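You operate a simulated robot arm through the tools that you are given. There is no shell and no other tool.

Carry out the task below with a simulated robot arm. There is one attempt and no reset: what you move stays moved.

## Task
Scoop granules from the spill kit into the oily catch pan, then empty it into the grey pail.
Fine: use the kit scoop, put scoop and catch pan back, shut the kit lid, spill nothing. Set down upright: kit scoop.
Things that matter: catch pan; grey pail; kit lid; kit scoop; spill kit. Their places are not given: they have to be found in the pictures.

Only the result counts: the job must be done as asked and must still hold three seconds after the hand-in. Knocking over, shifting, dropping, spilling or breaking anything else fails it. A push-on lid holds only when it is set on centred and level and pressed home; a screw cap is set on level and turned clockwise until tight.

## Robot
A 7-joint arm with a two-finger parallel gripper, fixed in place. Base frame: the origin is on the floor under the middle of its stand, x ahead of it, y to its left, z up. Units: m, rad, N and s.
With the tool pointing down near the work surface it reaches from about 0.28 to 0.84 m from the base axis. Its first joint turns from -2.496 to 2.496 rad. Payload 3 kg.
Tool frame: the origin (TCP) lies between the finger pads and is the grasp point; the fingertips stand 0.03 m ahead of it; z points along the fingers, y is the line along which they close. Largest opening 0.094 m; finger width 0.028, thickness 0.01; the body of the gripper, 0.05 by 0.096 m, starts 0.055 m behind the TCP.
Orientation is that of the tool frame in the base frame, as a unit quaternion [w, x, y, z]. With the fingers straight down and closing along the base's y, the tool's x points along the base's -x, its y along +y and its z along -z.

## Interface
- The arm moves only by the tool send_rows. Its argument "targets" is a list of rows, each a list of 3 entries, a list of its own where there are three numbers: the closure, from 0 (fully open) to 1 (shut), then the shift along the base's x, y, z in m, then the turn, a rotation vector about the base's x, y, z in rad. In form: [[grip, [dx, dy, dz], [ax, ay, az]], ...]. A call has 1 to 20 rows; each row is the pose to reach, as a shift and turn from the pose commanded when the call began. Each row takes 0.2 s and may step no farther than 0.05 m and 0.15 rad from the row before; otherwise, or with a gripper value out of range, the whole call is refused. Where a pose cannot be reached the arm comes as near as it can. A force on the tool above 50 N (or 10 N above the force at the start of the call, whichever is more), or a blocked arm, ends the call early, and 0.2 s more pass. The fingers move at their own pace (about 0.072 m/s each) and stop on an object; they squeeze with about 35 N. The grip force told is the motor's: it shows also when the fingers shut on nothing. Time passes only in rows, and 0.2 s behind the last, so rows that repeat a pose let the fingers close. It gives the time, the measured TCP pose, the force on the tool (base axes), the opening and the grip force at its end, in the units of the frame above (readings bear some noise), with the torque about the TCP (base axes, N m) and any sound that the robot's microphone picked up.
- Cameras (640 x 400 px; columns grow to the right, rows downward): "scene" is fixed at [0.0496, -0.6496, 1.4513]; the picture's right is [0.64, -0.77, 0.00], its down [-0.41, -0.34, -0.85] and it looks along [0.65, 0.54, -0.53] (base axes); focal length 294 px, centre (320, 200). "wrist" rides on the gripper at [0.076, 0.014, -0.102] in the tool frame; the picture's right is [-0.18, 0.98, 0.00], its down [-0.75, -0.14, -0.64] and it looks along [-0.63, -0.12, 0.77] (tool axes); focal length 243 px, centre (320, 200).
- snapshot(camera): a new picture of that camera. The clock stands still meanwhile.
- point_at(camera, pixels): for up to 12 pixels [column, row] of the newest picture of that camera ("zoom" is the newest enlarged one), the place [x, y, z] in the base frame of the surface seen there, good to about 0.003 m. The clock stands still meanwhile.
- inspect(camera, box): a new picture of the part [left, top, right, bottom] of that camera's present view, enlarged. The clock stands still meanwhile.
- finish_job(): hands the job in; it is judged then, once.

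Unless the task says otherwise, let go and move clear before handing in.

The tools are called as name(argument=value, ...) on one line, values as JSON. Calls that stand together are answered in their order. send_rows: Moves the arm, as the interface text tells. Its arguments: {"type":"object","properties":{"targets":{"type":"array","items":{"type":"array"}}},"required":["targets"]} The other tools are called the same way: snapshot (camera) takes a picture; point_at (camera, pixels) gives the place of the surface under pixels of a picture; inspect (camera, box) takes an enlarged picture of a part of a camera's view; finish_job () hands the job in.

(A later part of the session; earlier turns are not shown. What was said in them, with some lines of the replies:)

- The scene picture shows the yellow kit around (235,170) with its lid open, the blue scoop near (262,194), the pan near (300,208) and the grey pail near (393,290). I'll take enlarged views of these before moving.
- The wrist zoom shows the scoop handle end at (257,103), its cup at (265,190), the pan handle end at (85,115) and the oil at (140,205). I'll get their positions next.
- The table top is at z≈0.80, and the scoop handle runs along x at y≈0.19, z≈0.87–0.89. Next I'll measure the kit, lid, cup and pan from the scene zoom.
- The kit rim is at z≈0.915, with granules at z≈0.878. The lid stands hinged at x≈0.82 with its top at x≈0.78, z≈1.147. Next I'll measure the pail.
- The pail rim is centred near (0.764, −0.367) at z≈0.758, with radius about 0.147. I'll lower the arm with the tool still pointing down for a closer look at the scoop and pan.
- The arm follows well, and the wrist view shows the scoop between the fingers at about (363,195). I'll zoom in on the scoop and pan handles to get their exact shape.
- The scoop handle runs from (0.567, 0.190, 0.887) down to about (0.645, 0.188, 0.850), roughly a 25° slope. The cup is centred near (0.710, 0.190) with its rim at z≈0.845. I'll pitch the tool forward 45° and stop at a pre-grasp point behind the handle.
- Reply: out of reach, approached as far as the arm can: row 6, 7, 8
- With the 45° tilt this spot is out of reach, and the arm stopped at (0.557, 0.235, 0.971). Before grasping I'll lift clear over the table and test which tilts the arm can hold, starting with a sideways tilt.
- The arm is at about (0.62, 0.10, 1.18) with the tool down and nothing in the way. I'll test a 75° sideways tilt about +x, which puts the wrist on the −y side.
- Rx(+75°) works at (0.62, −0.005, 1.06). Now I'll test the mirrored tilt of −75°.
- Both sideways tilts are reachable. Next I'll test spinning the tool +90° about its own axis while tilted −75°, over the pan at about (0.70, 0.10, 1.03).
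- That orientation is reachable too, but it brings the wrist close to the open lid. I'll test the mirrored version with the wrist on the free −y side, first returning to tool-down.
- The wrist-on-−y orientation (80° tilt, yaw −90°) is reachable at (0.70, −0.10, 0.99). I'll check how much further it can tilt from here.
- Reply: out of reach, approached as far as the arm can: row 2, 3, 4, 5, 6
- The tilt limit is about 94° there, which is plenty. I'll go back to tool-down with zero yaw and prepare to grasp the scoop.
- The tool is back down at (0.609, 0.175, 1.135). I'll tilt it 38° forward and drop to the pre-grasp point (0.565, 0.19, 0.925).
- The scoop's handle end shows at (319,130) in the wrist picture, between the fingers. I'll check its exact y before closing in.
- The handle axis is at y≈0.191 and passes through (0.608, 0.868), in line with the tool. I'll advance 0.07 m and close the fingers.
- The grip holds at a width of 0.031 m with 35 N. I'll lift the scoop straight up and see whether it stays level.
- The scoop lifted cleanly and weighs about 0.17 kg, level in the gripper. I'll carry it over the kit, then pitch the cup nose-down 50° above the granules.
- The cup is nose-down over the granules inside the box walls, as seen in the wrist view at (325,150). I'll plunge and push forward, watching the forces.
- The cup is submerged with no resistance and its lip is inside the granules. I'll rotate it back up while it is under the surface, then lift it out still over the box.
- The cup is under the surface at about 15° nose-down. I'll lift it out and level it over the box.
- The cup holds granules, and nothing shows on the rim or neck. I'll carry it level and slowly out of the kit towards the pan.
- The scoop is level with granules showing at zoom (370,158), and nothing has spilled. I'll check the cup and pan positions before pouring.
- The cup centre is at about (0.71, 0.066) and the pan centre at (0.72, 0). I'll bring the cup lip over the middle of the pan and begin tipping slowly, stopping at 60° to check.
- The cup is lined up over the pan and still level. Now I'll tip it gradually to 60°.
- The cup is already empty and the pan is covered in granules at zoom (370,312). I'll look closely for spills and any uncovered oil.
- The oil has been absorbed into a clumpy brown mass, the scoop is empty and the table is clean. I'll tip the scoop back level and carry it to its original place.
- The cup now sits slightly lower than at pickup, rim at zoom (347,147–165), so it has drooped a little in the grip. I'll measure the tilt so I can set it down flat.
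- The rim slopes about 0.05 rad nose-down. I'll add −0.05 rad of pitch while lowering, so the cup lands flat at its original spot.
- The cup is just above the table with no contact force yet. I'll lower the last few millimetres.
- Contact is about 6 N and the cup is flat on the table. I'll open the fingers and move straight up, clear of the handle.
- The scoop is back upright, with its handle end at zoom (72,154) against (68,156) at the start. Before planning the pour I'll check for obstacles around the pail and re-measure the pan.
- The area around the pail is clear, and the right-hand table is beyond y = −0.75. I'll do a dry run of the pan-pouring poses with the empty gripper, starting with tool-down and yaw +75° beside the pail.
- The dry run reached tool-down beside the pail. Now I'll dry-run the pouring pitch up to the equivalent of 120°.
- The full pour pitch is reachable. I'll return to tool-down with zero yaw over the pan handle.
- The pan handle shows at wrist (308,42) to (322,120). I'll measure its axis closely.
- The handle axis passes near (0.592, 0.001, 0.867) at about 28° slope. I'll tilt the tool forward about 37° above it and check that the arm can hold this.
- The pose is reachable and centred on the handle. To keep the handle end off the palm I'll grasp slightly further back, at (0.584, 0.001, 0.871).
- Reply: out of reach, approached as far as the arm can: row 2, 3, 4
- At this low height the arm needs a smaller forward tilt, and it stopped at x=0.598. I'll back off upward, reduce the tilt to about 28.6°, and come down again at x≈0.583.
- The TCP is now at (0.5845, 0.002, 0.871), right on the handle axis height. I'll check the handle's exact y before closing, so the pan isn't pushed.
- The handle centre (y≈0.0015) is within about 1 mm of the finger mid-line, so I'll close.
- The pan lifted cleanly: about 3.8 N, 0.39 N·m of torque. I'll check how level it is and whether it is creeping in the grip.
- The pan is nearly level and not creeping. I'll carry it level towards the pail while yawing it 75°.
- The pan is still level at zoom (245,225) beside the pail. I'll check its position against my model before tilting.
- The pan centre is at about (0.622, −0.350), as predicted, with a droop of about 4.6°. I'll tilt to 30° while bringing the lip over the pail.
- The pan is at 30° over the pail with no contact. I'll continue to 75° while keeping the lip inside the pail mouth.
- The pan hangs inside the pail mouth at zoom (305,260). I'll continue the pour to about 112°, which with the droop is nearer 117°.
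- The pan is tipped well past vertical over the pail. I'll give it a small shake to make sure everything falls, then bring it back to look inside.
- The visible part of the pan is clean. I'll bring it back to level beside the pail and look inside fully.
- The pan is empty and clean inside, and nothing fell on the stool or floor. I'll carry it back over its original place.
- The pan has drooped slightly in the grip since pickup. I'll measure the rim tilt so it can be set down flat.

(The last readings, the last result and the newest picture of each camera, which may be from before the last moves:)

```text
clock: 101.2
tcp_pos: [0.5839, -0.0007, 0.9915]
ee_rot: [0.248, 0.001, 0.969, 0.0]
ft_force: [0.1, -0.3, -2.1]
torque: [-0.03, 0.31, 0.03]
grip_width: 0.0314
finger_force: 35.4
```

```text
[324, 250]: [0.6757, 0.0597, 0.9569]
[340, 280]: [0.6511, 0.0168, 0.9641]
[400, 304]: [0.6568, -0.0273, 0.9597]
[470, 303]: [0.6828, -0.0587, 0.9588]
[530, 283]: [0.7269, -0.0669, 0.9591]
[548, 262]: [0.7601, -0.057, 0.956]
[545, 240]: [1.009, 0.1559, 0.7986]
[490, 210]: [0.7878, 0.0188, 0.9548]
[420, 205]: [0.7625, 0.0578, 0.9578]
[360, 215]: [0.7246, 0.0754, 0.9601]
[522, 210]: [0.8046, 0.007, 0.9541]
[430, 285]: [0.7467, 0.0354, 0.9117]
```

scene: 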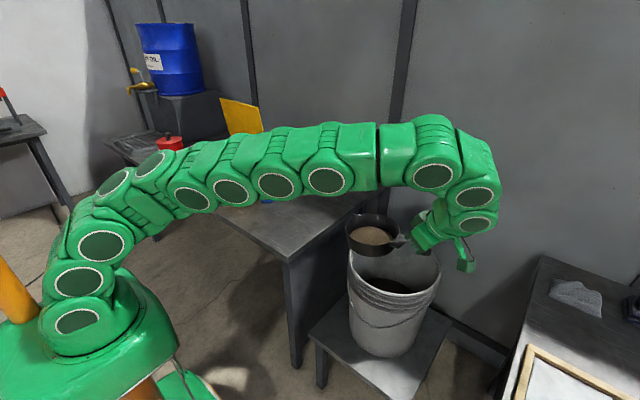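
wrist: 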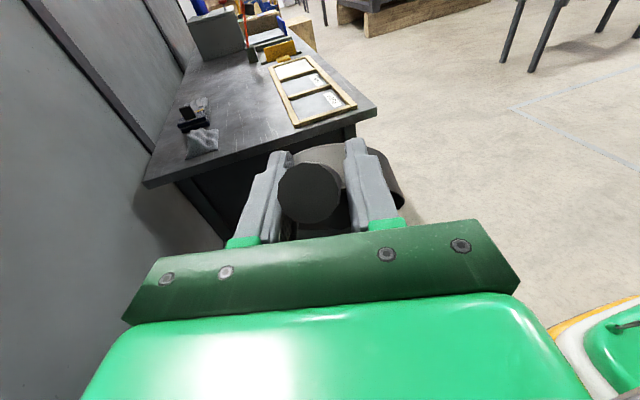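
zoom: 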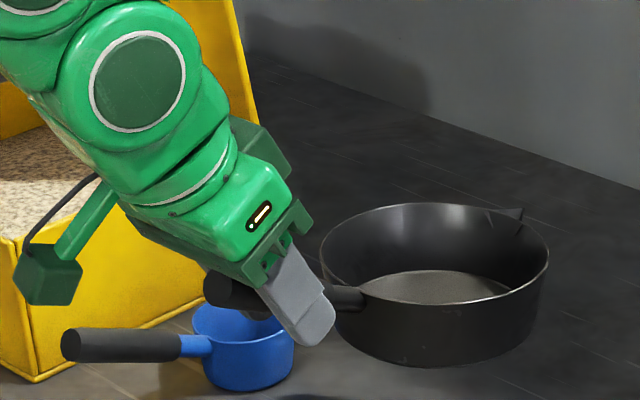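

The rim is about 0.05 rad nose-down and roughly 4 mm low. I'll correct the pitch and lower the pan in small steps until it touches.

send_rows(targets=[[1, [0, 0.001, -0.02], [0, -0.025, 0]], [1, [0, 0.001, -0.05], [0, -0.05, 0]], [1, [0, 0.001, -0.08], [0, -0.05, 0]], [1, [0, 0.001, -0.1], [0, -0.05, 0]], [1, [0, 0.001, -0.108], [0, -0.05, 0]], [1, [0, 0.001, -0.108], [0, -0.05, 0]]])

inspect(camera="scene", box=[230, 165, 330, 235])

```text
clock: 102.6
tcp_pos: [0.5844, -0.0004, 0.8829]
ee_rot: [0.273, 0.001, 0.962, -0.001]
ft_force: [0.3, -0.6, -3.4]
torque: [-0.03, 0.3, 0.03]
grip_width: 0.0315
finger_force: 34.5
```

```text
5.71 times, centred on (280, 200) of scene
```

zoom: 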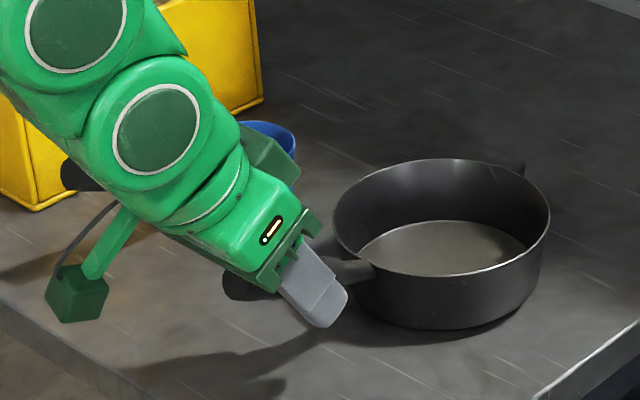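

The pan is close above the table and looks level. I'll lower it in 2 mm steps until contact.

send_rows(targets=[[1, [0, 0, -0.003], [0, 0, 0]], [1, [0, 0, -0.006], [0, 0, 0]], [1, [0, 0, -0.008], [0, 0, 0]], [1, [0, 0, -0.008], [0, 0, 0]]])

inspect(camera="scene", box=[230, 165, 330, 235])

```text
clock: 103.6
tcp_pos: [0.584, 0.0006, 0.8765]
ee_rot: [0.273, 0.0, 0.962, 0.0]
ft_force: [1.0, 1.9, 1.6]
torque: [-0.1, -0.37, 0.25]
grip_width: 0.0312
finger_force: 35.5
```

```text
5.71 times, centred on (280, 200) of scene
```

zoom: 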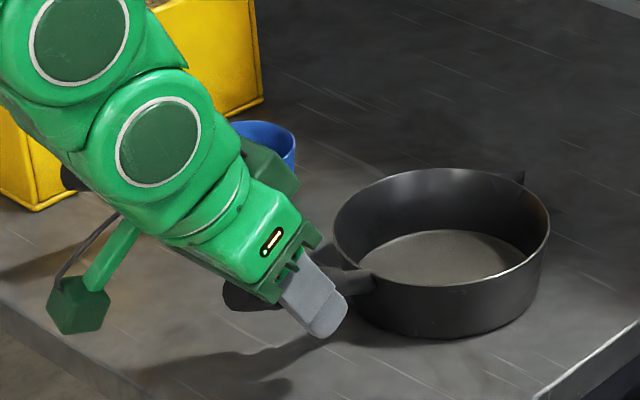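

Contact has been made: the force changed from −3.4 to +1.6 N. I'll settle 1.5 mm more, open the fingers and rise clear.

send_rows(targets=[[1, [0, 0, -0.0015], [0, 0, 0]], [1, [0, 0, -0.0015], [0, 0, 0]]])

send_rows(targets=[[0.3, [0, 0, 0], [0, 0, 0]], [0, [0, 0, 0], [0, 0, 0]], [0, [0, 0, 0], [0, 0, 0]], [0, [0, 0, 0], [0, 0, 0]], [0, [0, 0, 0.02], [0, 0, 0]], [0, [0, 0, 0.05], [0, 0.05, 0]], [0, [0, 0, 0.09], [0, 0.15, 0]], [0, [0, 0, 0.13], [0, 0.3, 0]], [0, [0, 0, 0.17], [0, 0.45, 0]], [0, [0, 0, 0.21], [0, 0.55, 0]], [0, [0, 0, 0.21], [0, 0.55, 0]]])

inspect(camera="scene", box=[225, 175, 325, 230])

snapshot(camera="wrist")

```text
clock: 104.2
tcp_pos: [0.5841, 0.0007, 0.874]
ee_rot: [0.273, 0.001, 0.962, -0.001]
ft_force: [-6.0, 0.1, 15.0]
torque: [0.1, -0.59, 0.03]
grip_width: 0.0314
finger_force: 35.7
```

```text
clock: 106.6
tcp_pos: [0.5832, 0.0003, 1.0856]
ee_rot: [0.0, 0.001, 1.0, -0.001]
ft_force: [0.5, 1.1, -0.7]
torque: [-0.03, -0.05, -0.03]
grip_width: 0.0939
finger_force: 0.1
```

```text
6.40 times, centred on (275, 202) of scene
```

zoom: 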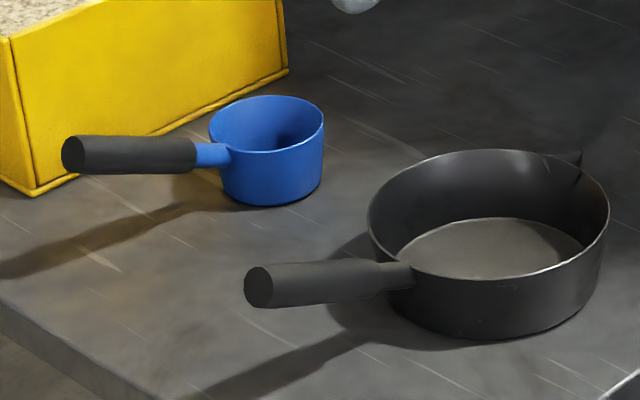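

```text
taken
```

wrist: 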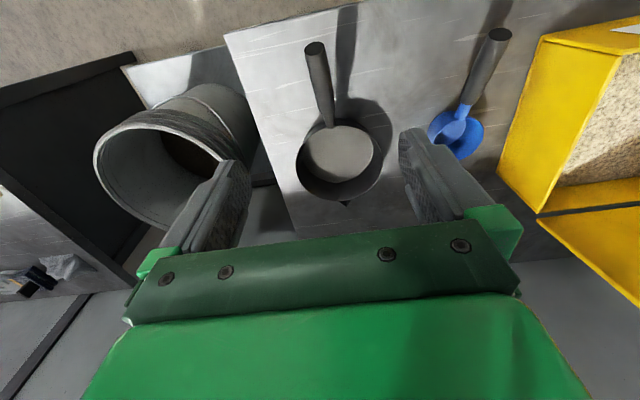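

The pan is back within a few pixels of its original place: handle end at zoom (258,287) against (253,290). I'll measure both tools to confirm, and measure the lid for closing.

point_at(camera="zoom", pixels=[[258, 287], [369, 215], [487, 151], [608, 210], [579, 155], [500, 250], [72, 154], [400, 272], [470, 338]])

inspect(camera="scene", box=[180, 85, 300, 205])

```text
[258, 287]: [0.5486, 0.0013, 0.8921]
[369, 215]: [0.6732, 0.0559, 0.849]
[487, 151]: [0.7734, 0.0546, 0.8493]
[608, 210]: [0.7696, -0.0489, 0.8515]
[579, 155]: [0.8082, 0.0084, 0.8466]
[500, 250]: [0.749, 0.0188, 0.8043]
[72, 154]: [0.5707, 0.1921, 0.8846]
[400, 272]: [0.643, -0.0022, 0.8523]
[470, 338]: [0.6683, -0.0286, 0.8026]
```

```text
3.33 times, centred on (240, 145) of scene
```

zoom: 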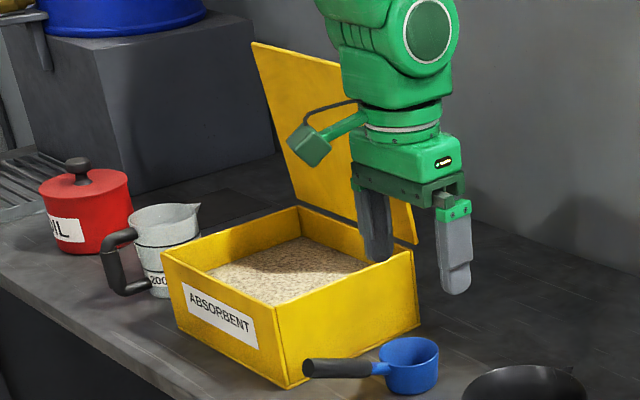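

The scoop is within about 2 mm of its start and the pan within about 5 mm, both level on the table. Now for the lid: I'll close the fingers, rise, and approach above it with a forward tilt.

send_rows(targets=[[1, [0.0, 0.03, 0.035], [0, 0, 0]], [1, [0.01, 0.07, 0.07], [0, 0, 0]], [1, [0.02, 0.11, 0.1], [0, -0.05, 0]], [1, [0.03, 0.15, 0.13], [0, -0.1, 0]], [1, [0.04, 0.19, 0.15], [0, -0.15, 0]], [1, [0.05, 0.23, 0.16], [0, -0.2, 0]], [1, [0.06, 0.27, 0.165], [0, -0.25, 0]], [1, [0.07, 0.31, 0.165], [0, -0.3, 0]], [1, [0.08, 0.34, 0.165], [0, -0.35, 0]], [1, [0.1, 0.35, 0.165], [0, -0.4, 0]], [1, [0.12, 0.35, 0.165], [0, -0.45, 0]], [1, [0.12, 0.35, 0.165], [0, -0.5, 0]], [1, [0.12, 0.35, 0.165], [0, -0.5, 0]]])

snapshot(camera="scene")

snapshot(camera="wrist")

```text
refused: row 2 steps farther than a row can; nothing moved
```

```text
taken
```

scene: 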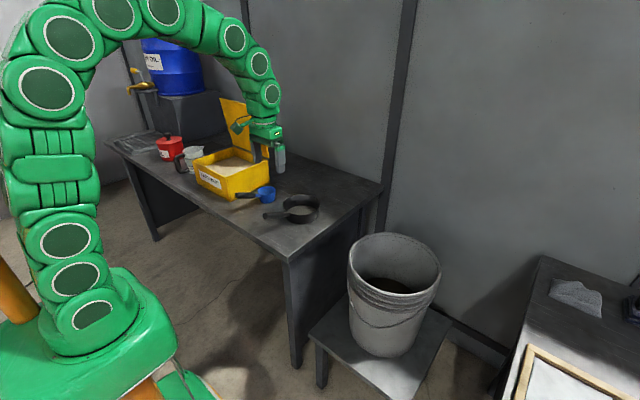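

```text
taken
```

wrist: 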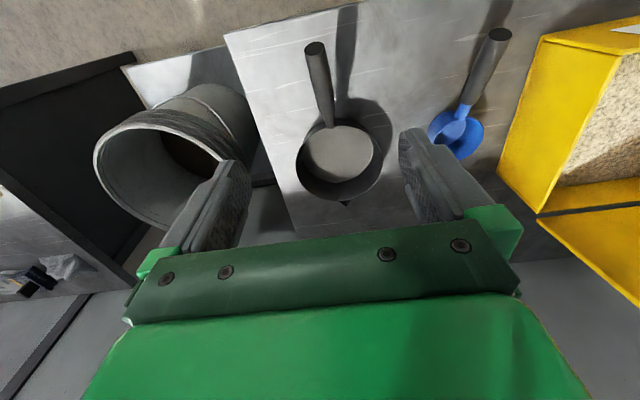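

The call was refused because one row stepped too far, so nothing moved. I'll resend it with smaller steps.

send_rows(targets=[[1, [0.0, 0.02, 0.035], [0, 0, 0]], [1, [0.005, 0.045, 0.07], [0, 0, 0]], [1, [0.015, 0.075, 0.1], [0, -0.04, 0]], [1, [0.025, 0.11, 0.125], [0, -0.08, 0]], [1, [0.03, 0.15, 0.145], [0, -0.12, 0]], [1, [0.035, 0.19, 0.16], [0, -0.17, 0]], [1, [0.045, 0.23, 0.165], [0, -0.22, 0]], [1, [0.055, 0.27, 0.165], [0, -0.27, 0]], [1, [0.065, 0.31, 0.165], [0, -0.32, 0]], [1, [0.08, 0.34, 0.165], [0, -0.37, 0]], [1, [0.1, 0.35, 0.165], [0, -0.42, 0]], [1, [0.12, 0.35, 0.165], [0, -0.47, 0]], [1, [0.12, 0.35, 0.165], [0, -0.5, 0]], [1, [0.12, 0.35, 0.165], [0, -0.5, 0]]])

snapshot(camera="scene")

snapshot(camera="wrist")

```text
clock: 109.6
tcp_pos: [0.7029, 0.3503, 1.2479]
ee_rot: [0.249, 0.001, 0.969, -0.001]
ft_force: [-0.1, 0.2, -0.2]
torque: [-0.02, -0.01, 0.0]
grip_width: 0.0001
finger_force: 32.9
```

```text
taken
```

scene: 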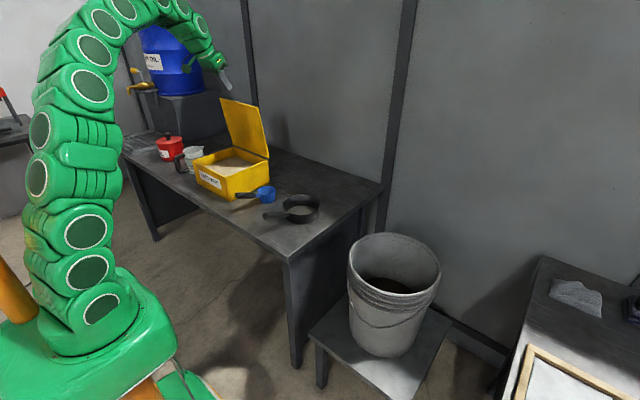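

```text
taken
```

wrist: 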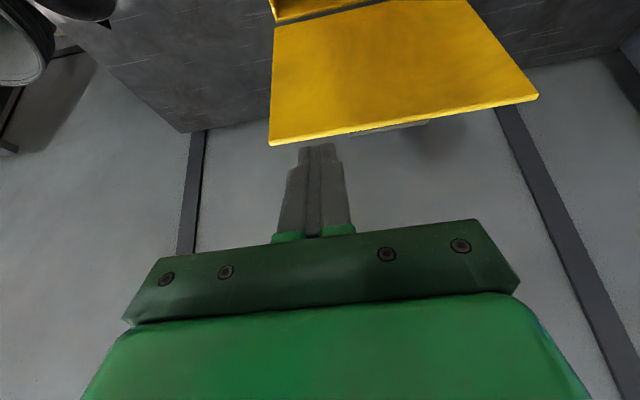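

The lid's top edge runs from wrist (269,142) to (538,97). I'll zoom in on it and measure it precisely.

inspect(camera="wrist", box=[250, 60, 560, 180])

point_at(camera="wrist", pixels=[[271, 138], [400, 115], [535, 95], [272, 145], [400, 124], [278, 30], [400, 60], [465, 5], [400, 128]])

```text
2.06 times, centred on (405, 120) of wrist
```

zoom: 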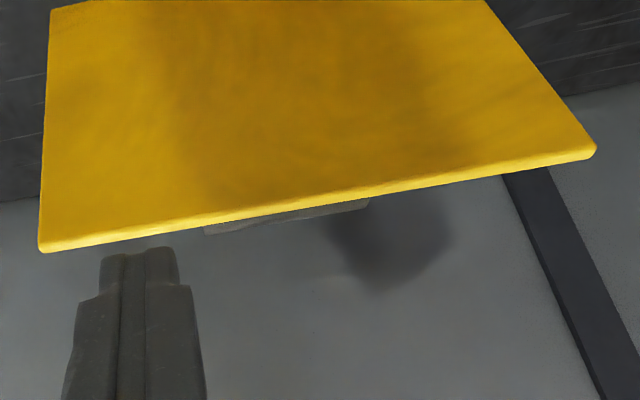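

```text
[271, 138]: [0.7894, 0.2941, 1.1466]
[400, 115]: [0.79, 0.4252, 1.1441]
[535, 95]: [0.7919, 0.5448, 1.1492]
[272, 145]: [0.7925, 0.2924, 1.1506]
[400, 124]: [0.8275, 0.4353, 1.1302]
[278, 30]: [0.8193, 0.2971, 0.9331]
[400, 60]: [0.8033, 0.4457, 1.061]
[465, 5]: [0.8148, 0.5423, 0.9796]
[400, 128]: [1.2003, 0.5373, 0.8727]
```

The lid leans 8° forward and has a grey handle on its outer face around y≈0.375–0.455. I'll pass over the top edge at y≈0.34, staying clear of that handle, and dip the closed fingertips behind the lid.

send_rows(targets=[[1, [0.03, -0.005, 0], [0, 0, 0]], [1, [0.06, -0.01, -0.005], [0, 0, 0]], [1, [0.09, -0.01, -0.01], [0, 0, 0]], [1, [0.115, -0.01, -0.015], [0, 0, 0]], [1, [0.127, -0.01, -0.02], [0, 0, 0]], [1, [0.127, -0.01, -0.02], [0, 0, 0]]])

snapshot(camera="wrist")

inspect(camera="scene", box=[170, 30, 310, 180])

```text
clock: 111.0
tcp_pos: [0.8314, 0.3435, 1.2276]
ee_rot: [0.249, 0.0, 0.968, 0.0]
ft_force: [0.1, -0.4, -0.7]
torque: [-0.04, 0.02, -0.05]
grip_width: 0.0
finger_force: 32.6
```

```text
taken
```

wrist: 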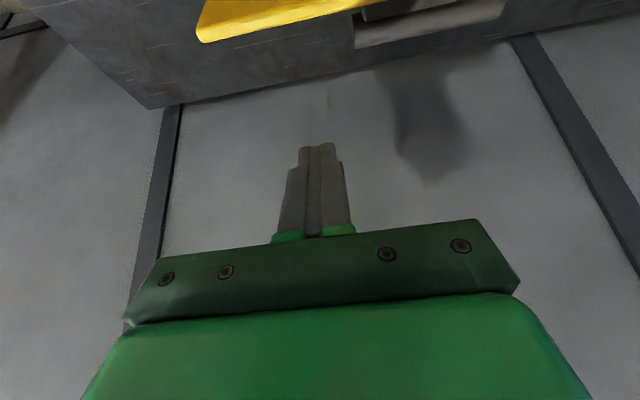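

```text
2.67 times, centred on (240, 105) of scene
```

zoom: 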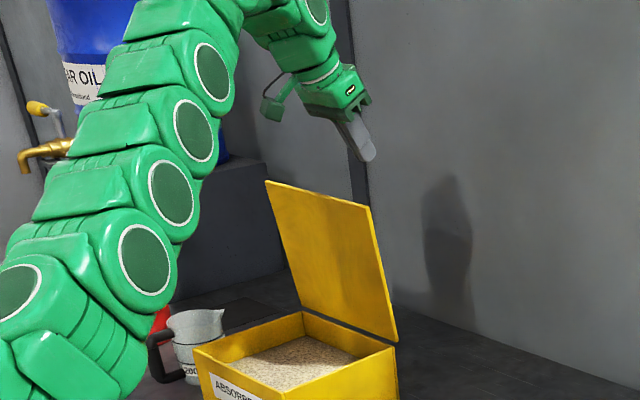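

The fingers are now behind and above the lid edge, and the lid handle bar shows at wrist (355–505, 0–45). I'll locate that bar before dipping down.

point_at(camera="wrist", pixels=[[358, 35], [430, 25], [500, 10], [365, 12], [353, 18], [205, 35], [300, 18], [345, 8]])

```text
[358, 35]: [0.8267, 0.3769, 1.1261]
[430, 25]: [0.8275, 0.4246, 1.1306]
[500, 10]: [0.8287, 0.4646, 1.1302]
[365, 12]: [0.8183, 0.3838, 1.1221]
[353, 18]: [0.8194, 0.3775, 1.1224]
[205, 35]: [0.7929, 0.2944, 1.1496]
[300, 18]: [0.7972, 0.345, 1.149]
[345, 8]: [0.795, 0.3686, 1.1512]
```

The bar starts at y≈0.375, so my fingers at y=0.34 ± 0.01 are clear. I'll dip behind the lid's top edge and pull it slightly forward to feel the resistance.

send_rows(targets=[[1, [0, 0, -0.03], [0, 0, 0]], [1, [0, 0, -0.06], [0, 0, 0]], [1, [0, 0, -0.0786], [0, 0, 0]], [1, [-0.012, 0, -0.08], [0, 0, 0]], [1, [-0.025, 0, -0.0806], [0, 0, 0]], [1, [-0.035, 0, -0.081], [0, 0, 0]], [1, [-0.045, 0, -0.0816], [0, 0, 0]], [1, [-0.045, 0, -0.0816], [0, 0, 0]]])

inspect(camera="scene", box=[170, 50, 310, 190])

```text
clock: 112.8
tcp_pos: [0.7862, 0.341, 1.1474]
ee_rot: [0.248, 0.001, 0.969, 0.0]
ft_force: [0.4, 0.2, 2.1]
torque: [-0.05, 0.01, 0.02]
grip_width: 0.0
finger_force: 32.8
```

```text
2.86 times, centred on (240, 120) of scene
```

zoom: 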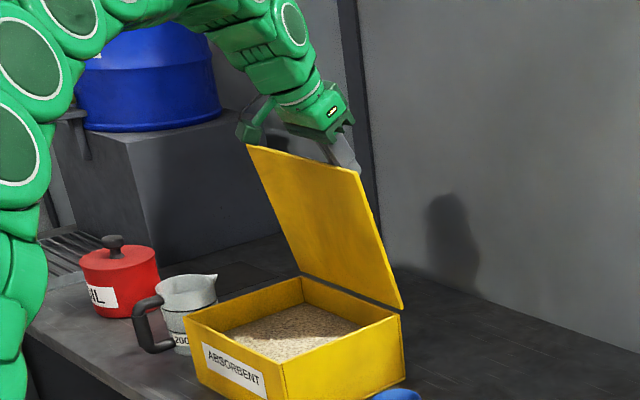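

The lid is moving forward with only about 2 N of resistance. I'll keep pulling it along its arc to about 45°.

send_rows(targets=[[1, [-0.012, 0, -0.002], [0, 0, 0]], [1, [-0.023, 0, -0.005], [0, 0, 0]], [1, [-0.04, 0, -0.015], [0, 0, 0]], [1, [-0.055, 0, -0.0275], [0, 0, 0]], [1, [-0.076, 0, -0.041], [0, 0, 0]], [1, [-0.096, 0, -0.056], [0, 0, 0]], [1, [-0.096, 0, -0.056], [0, 0, 0]]])

inspect(camera="scene", box=[170, 50, 310, 190])

```text
clock: 114.4
tcp_pos: [0.6894, 0.3419, 1.0895]
ee_rot: [0.249, 0.001, 0.969, -0.001]
ft_force: [-0.3, -0.4, 0.4]
torque: [0.01, -0.03, -0.02]
grip_width: 0.0
finger_force: 33.5
```

```text
2.86 times, centred on (240, 120) of scene
```

zoom: 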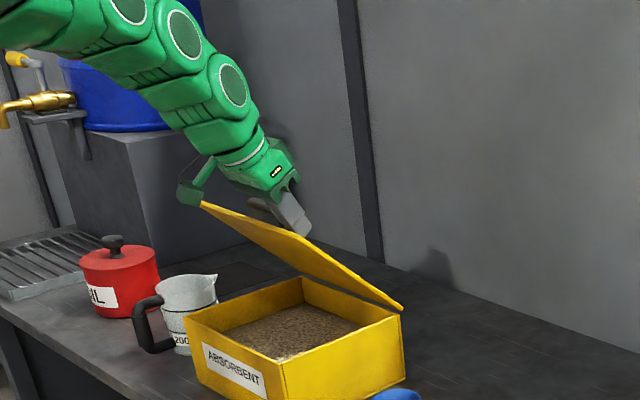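

The lid follows and now stands at about 55°. I'll continue pressing it down along the arc.

send_rows(targets=[[1, [-0.016, 0, -0.019], [0, 0, 0]], [1, [-0.032, 0, -0.038], [0, 0, 0]], [1, [-0.043, 0, -0.06], [0, 0, 0]], [1, [-0.053, 0, -0.083], [0, 0, 0]], [1, [-0.057, 0, -0.1], [0, 0, 0]], [1, [-0.06, 0, -0.115], [0, 0, 0]], [1, [-0.06, 0, -0.115], [0, 0, 0]]])

inspect(camera="scene", box=[170, 80, 310, 210])

```text
clock: 116.0
tcp_pos: [0.6297, 0.3416, 0.9777]
ee_rot: [0.249, 0.001, 0.969, -0.001]
ft_force: [-0.4, -0.8, 0.8]
torque: [0.0, 0.01, 0.02]
grip_width: 0.0003
finger_force: 33.0
```

```text
3.08 times, centred on (240, 145) of scene
```

zoom: 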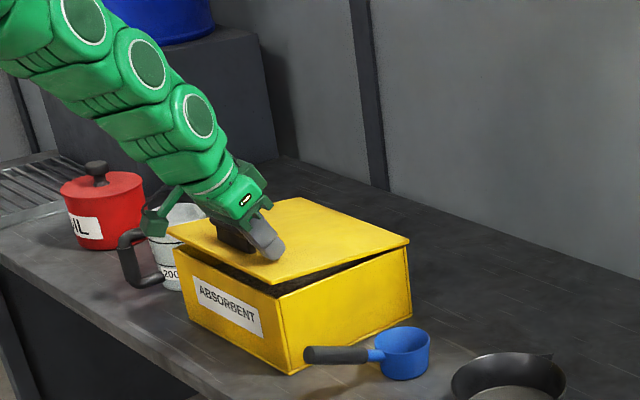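

The lid is nearly shut, with a small gap along its front edge. I'll press it the rest of the way in small steps.

send_rows(targets=[[1, [0, 0, -0.006], [0, 0, 0]], [1, [0, 0, -0.012], [0, 0, 0]], [1, [0, 0, -0.016], [0, 0, 0]], [1, [0, 0, -0.02], [0, 0, 0]], [1, [0, 0, -0.02], [0, 0, 0]]])

inspect(camera="scene", box=[170, 100, 310, 210])

```text
clock: 117.2
tcp_pos: [0.6315, 0.3415, 0.9575]
ee_rot: [0.25, 0.0, 0.968, 0.0]
ft_force: [-8.8, -5.9, 39.2]
torque: [-0.21, 0.19, -0.18]
grip_width: 0.0
finger_force: 32.9
```

```text
3.64 times, centred on (240, 155) of scene
```

zoom: 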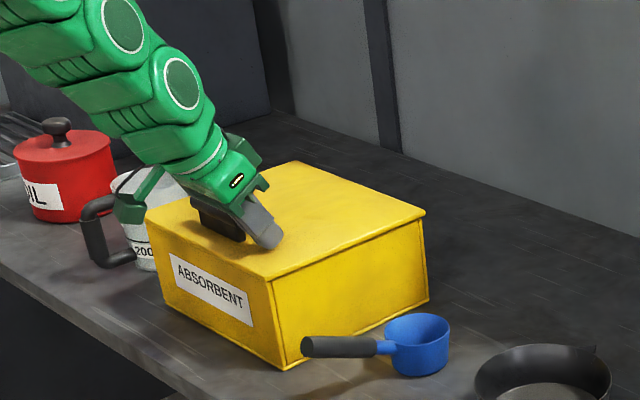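

The lid is down flat and took 39 N of press, so it is shut. I'll lift off straight up and check that it stays closed.

send_rows(targets=[[1, [0, 0, 0.01], [0, 0, 0]], [1, [0, 0, 0.04], [0, 0, 0]], [1, [-0.01, -0.01, 0.08], [0, 0.08, 0]], [1, [-0.02, -0.02, 0.12], [0, 0.2, 0]], [1, [-0.04, -0.04, 0.16], [0, 0.3, 0]], [1, [-0.06, -0.06, 0.2], [0, 0.4, 0]], [1, [-0.09, -0.09, 0.22], [0, 0.5, 0]], [1, [-0.12, -0.12, 0.24], [0, 0.5, 0]], [1, [-0.15, -0.15, 0.26], [0, 0.5, 0]], [1, [-0.15, -0.15, 0.26], [0, 0.5, 0]]])

snapshot(camera="scene")

inspect(camera="scene", box=[140, 80, 340, 240])

snapshot(camera="wrist")

```text
clock: 119.4
tcp_pos: [0.48, 0.19, 1.214]
ee_rot: [0.001, 0.0, 1.0, -0.001]
ft_force: [-0.2, 0.3, -0.2]
torque: [0.0, 0.0, 0.02]
grip_width: 0.0
finger_force: 32.7
```

```text
taken
```

scene: 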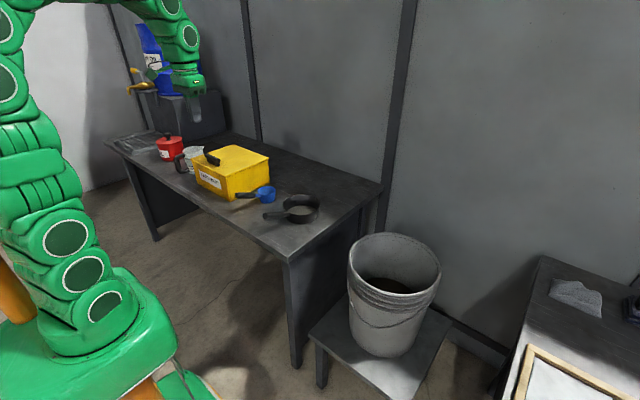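

```text
2.50 times, centred on (240, 160) of scene
```

zoom: 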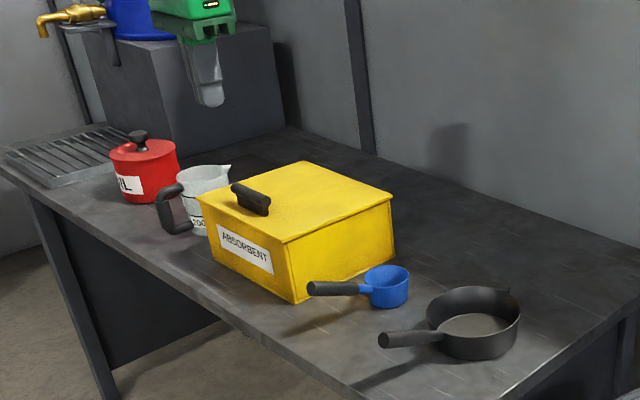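

```text
taken
```

wrist: 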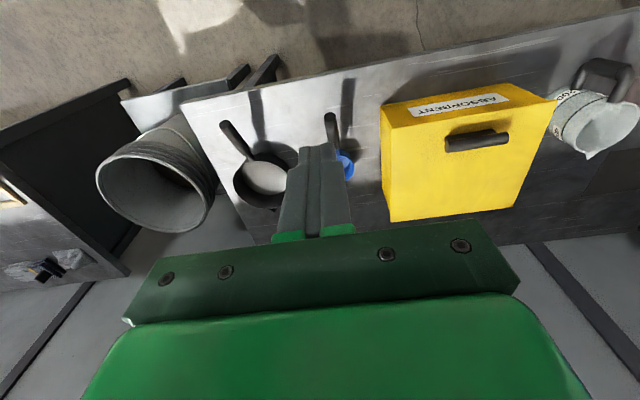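

The kit is closed and unmoved, with its front corner still at zoom (295,302). I'll check the lid is level and the pail contents look right.

inspect(camera="scene", box=[185, 135, 285, 205])

inspect(camera="scene", box=[320, 220, 460, 340])

```text
5.71 times, centred on (235, 170) of scene
```

zoom: 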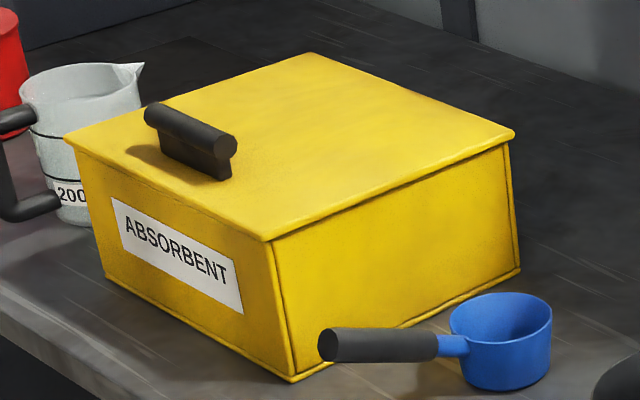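

```text
3.33 times, centred on (390, 280) of scene
```

zoom: 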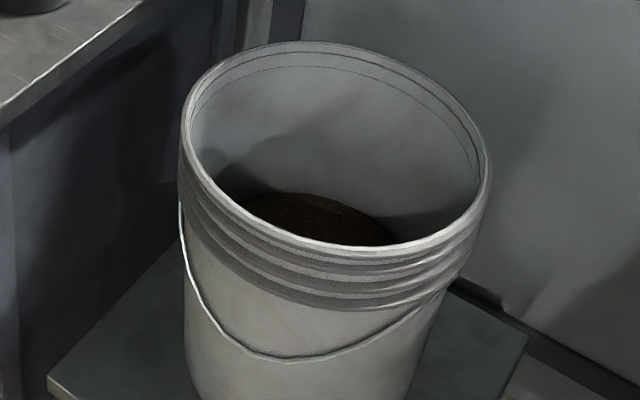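

The lid sits flat and closed, the absorbed granules are in the pail, the pan is empty and back in place, and the scoop stands upright where it started. The table, stool and floor are clean and the arm is clear, so I'll hand the job in.

finish_job()

```text
The job is handed in.
```

The job is handed in, and every step of the task was done. I haven't been told whether it passed.

- **Scoop:** one cupful of granules from the kit went into the catch pan and soaked up the oil. The scoop is back upright, about 2 mm from where it started.
- **Catch pan:** it was emptied into the grey pail and looked clean inside afterwards. It is back on the table, about 5 mm from its original place.
- **Kit lid:** it was swung shut and pressed down with about 39 N. It stayed closed and flat when I lifted off, and the kit had not moved.
- **Spills:** I saw no granules or oil on the table, stool or floor in the last pictures.
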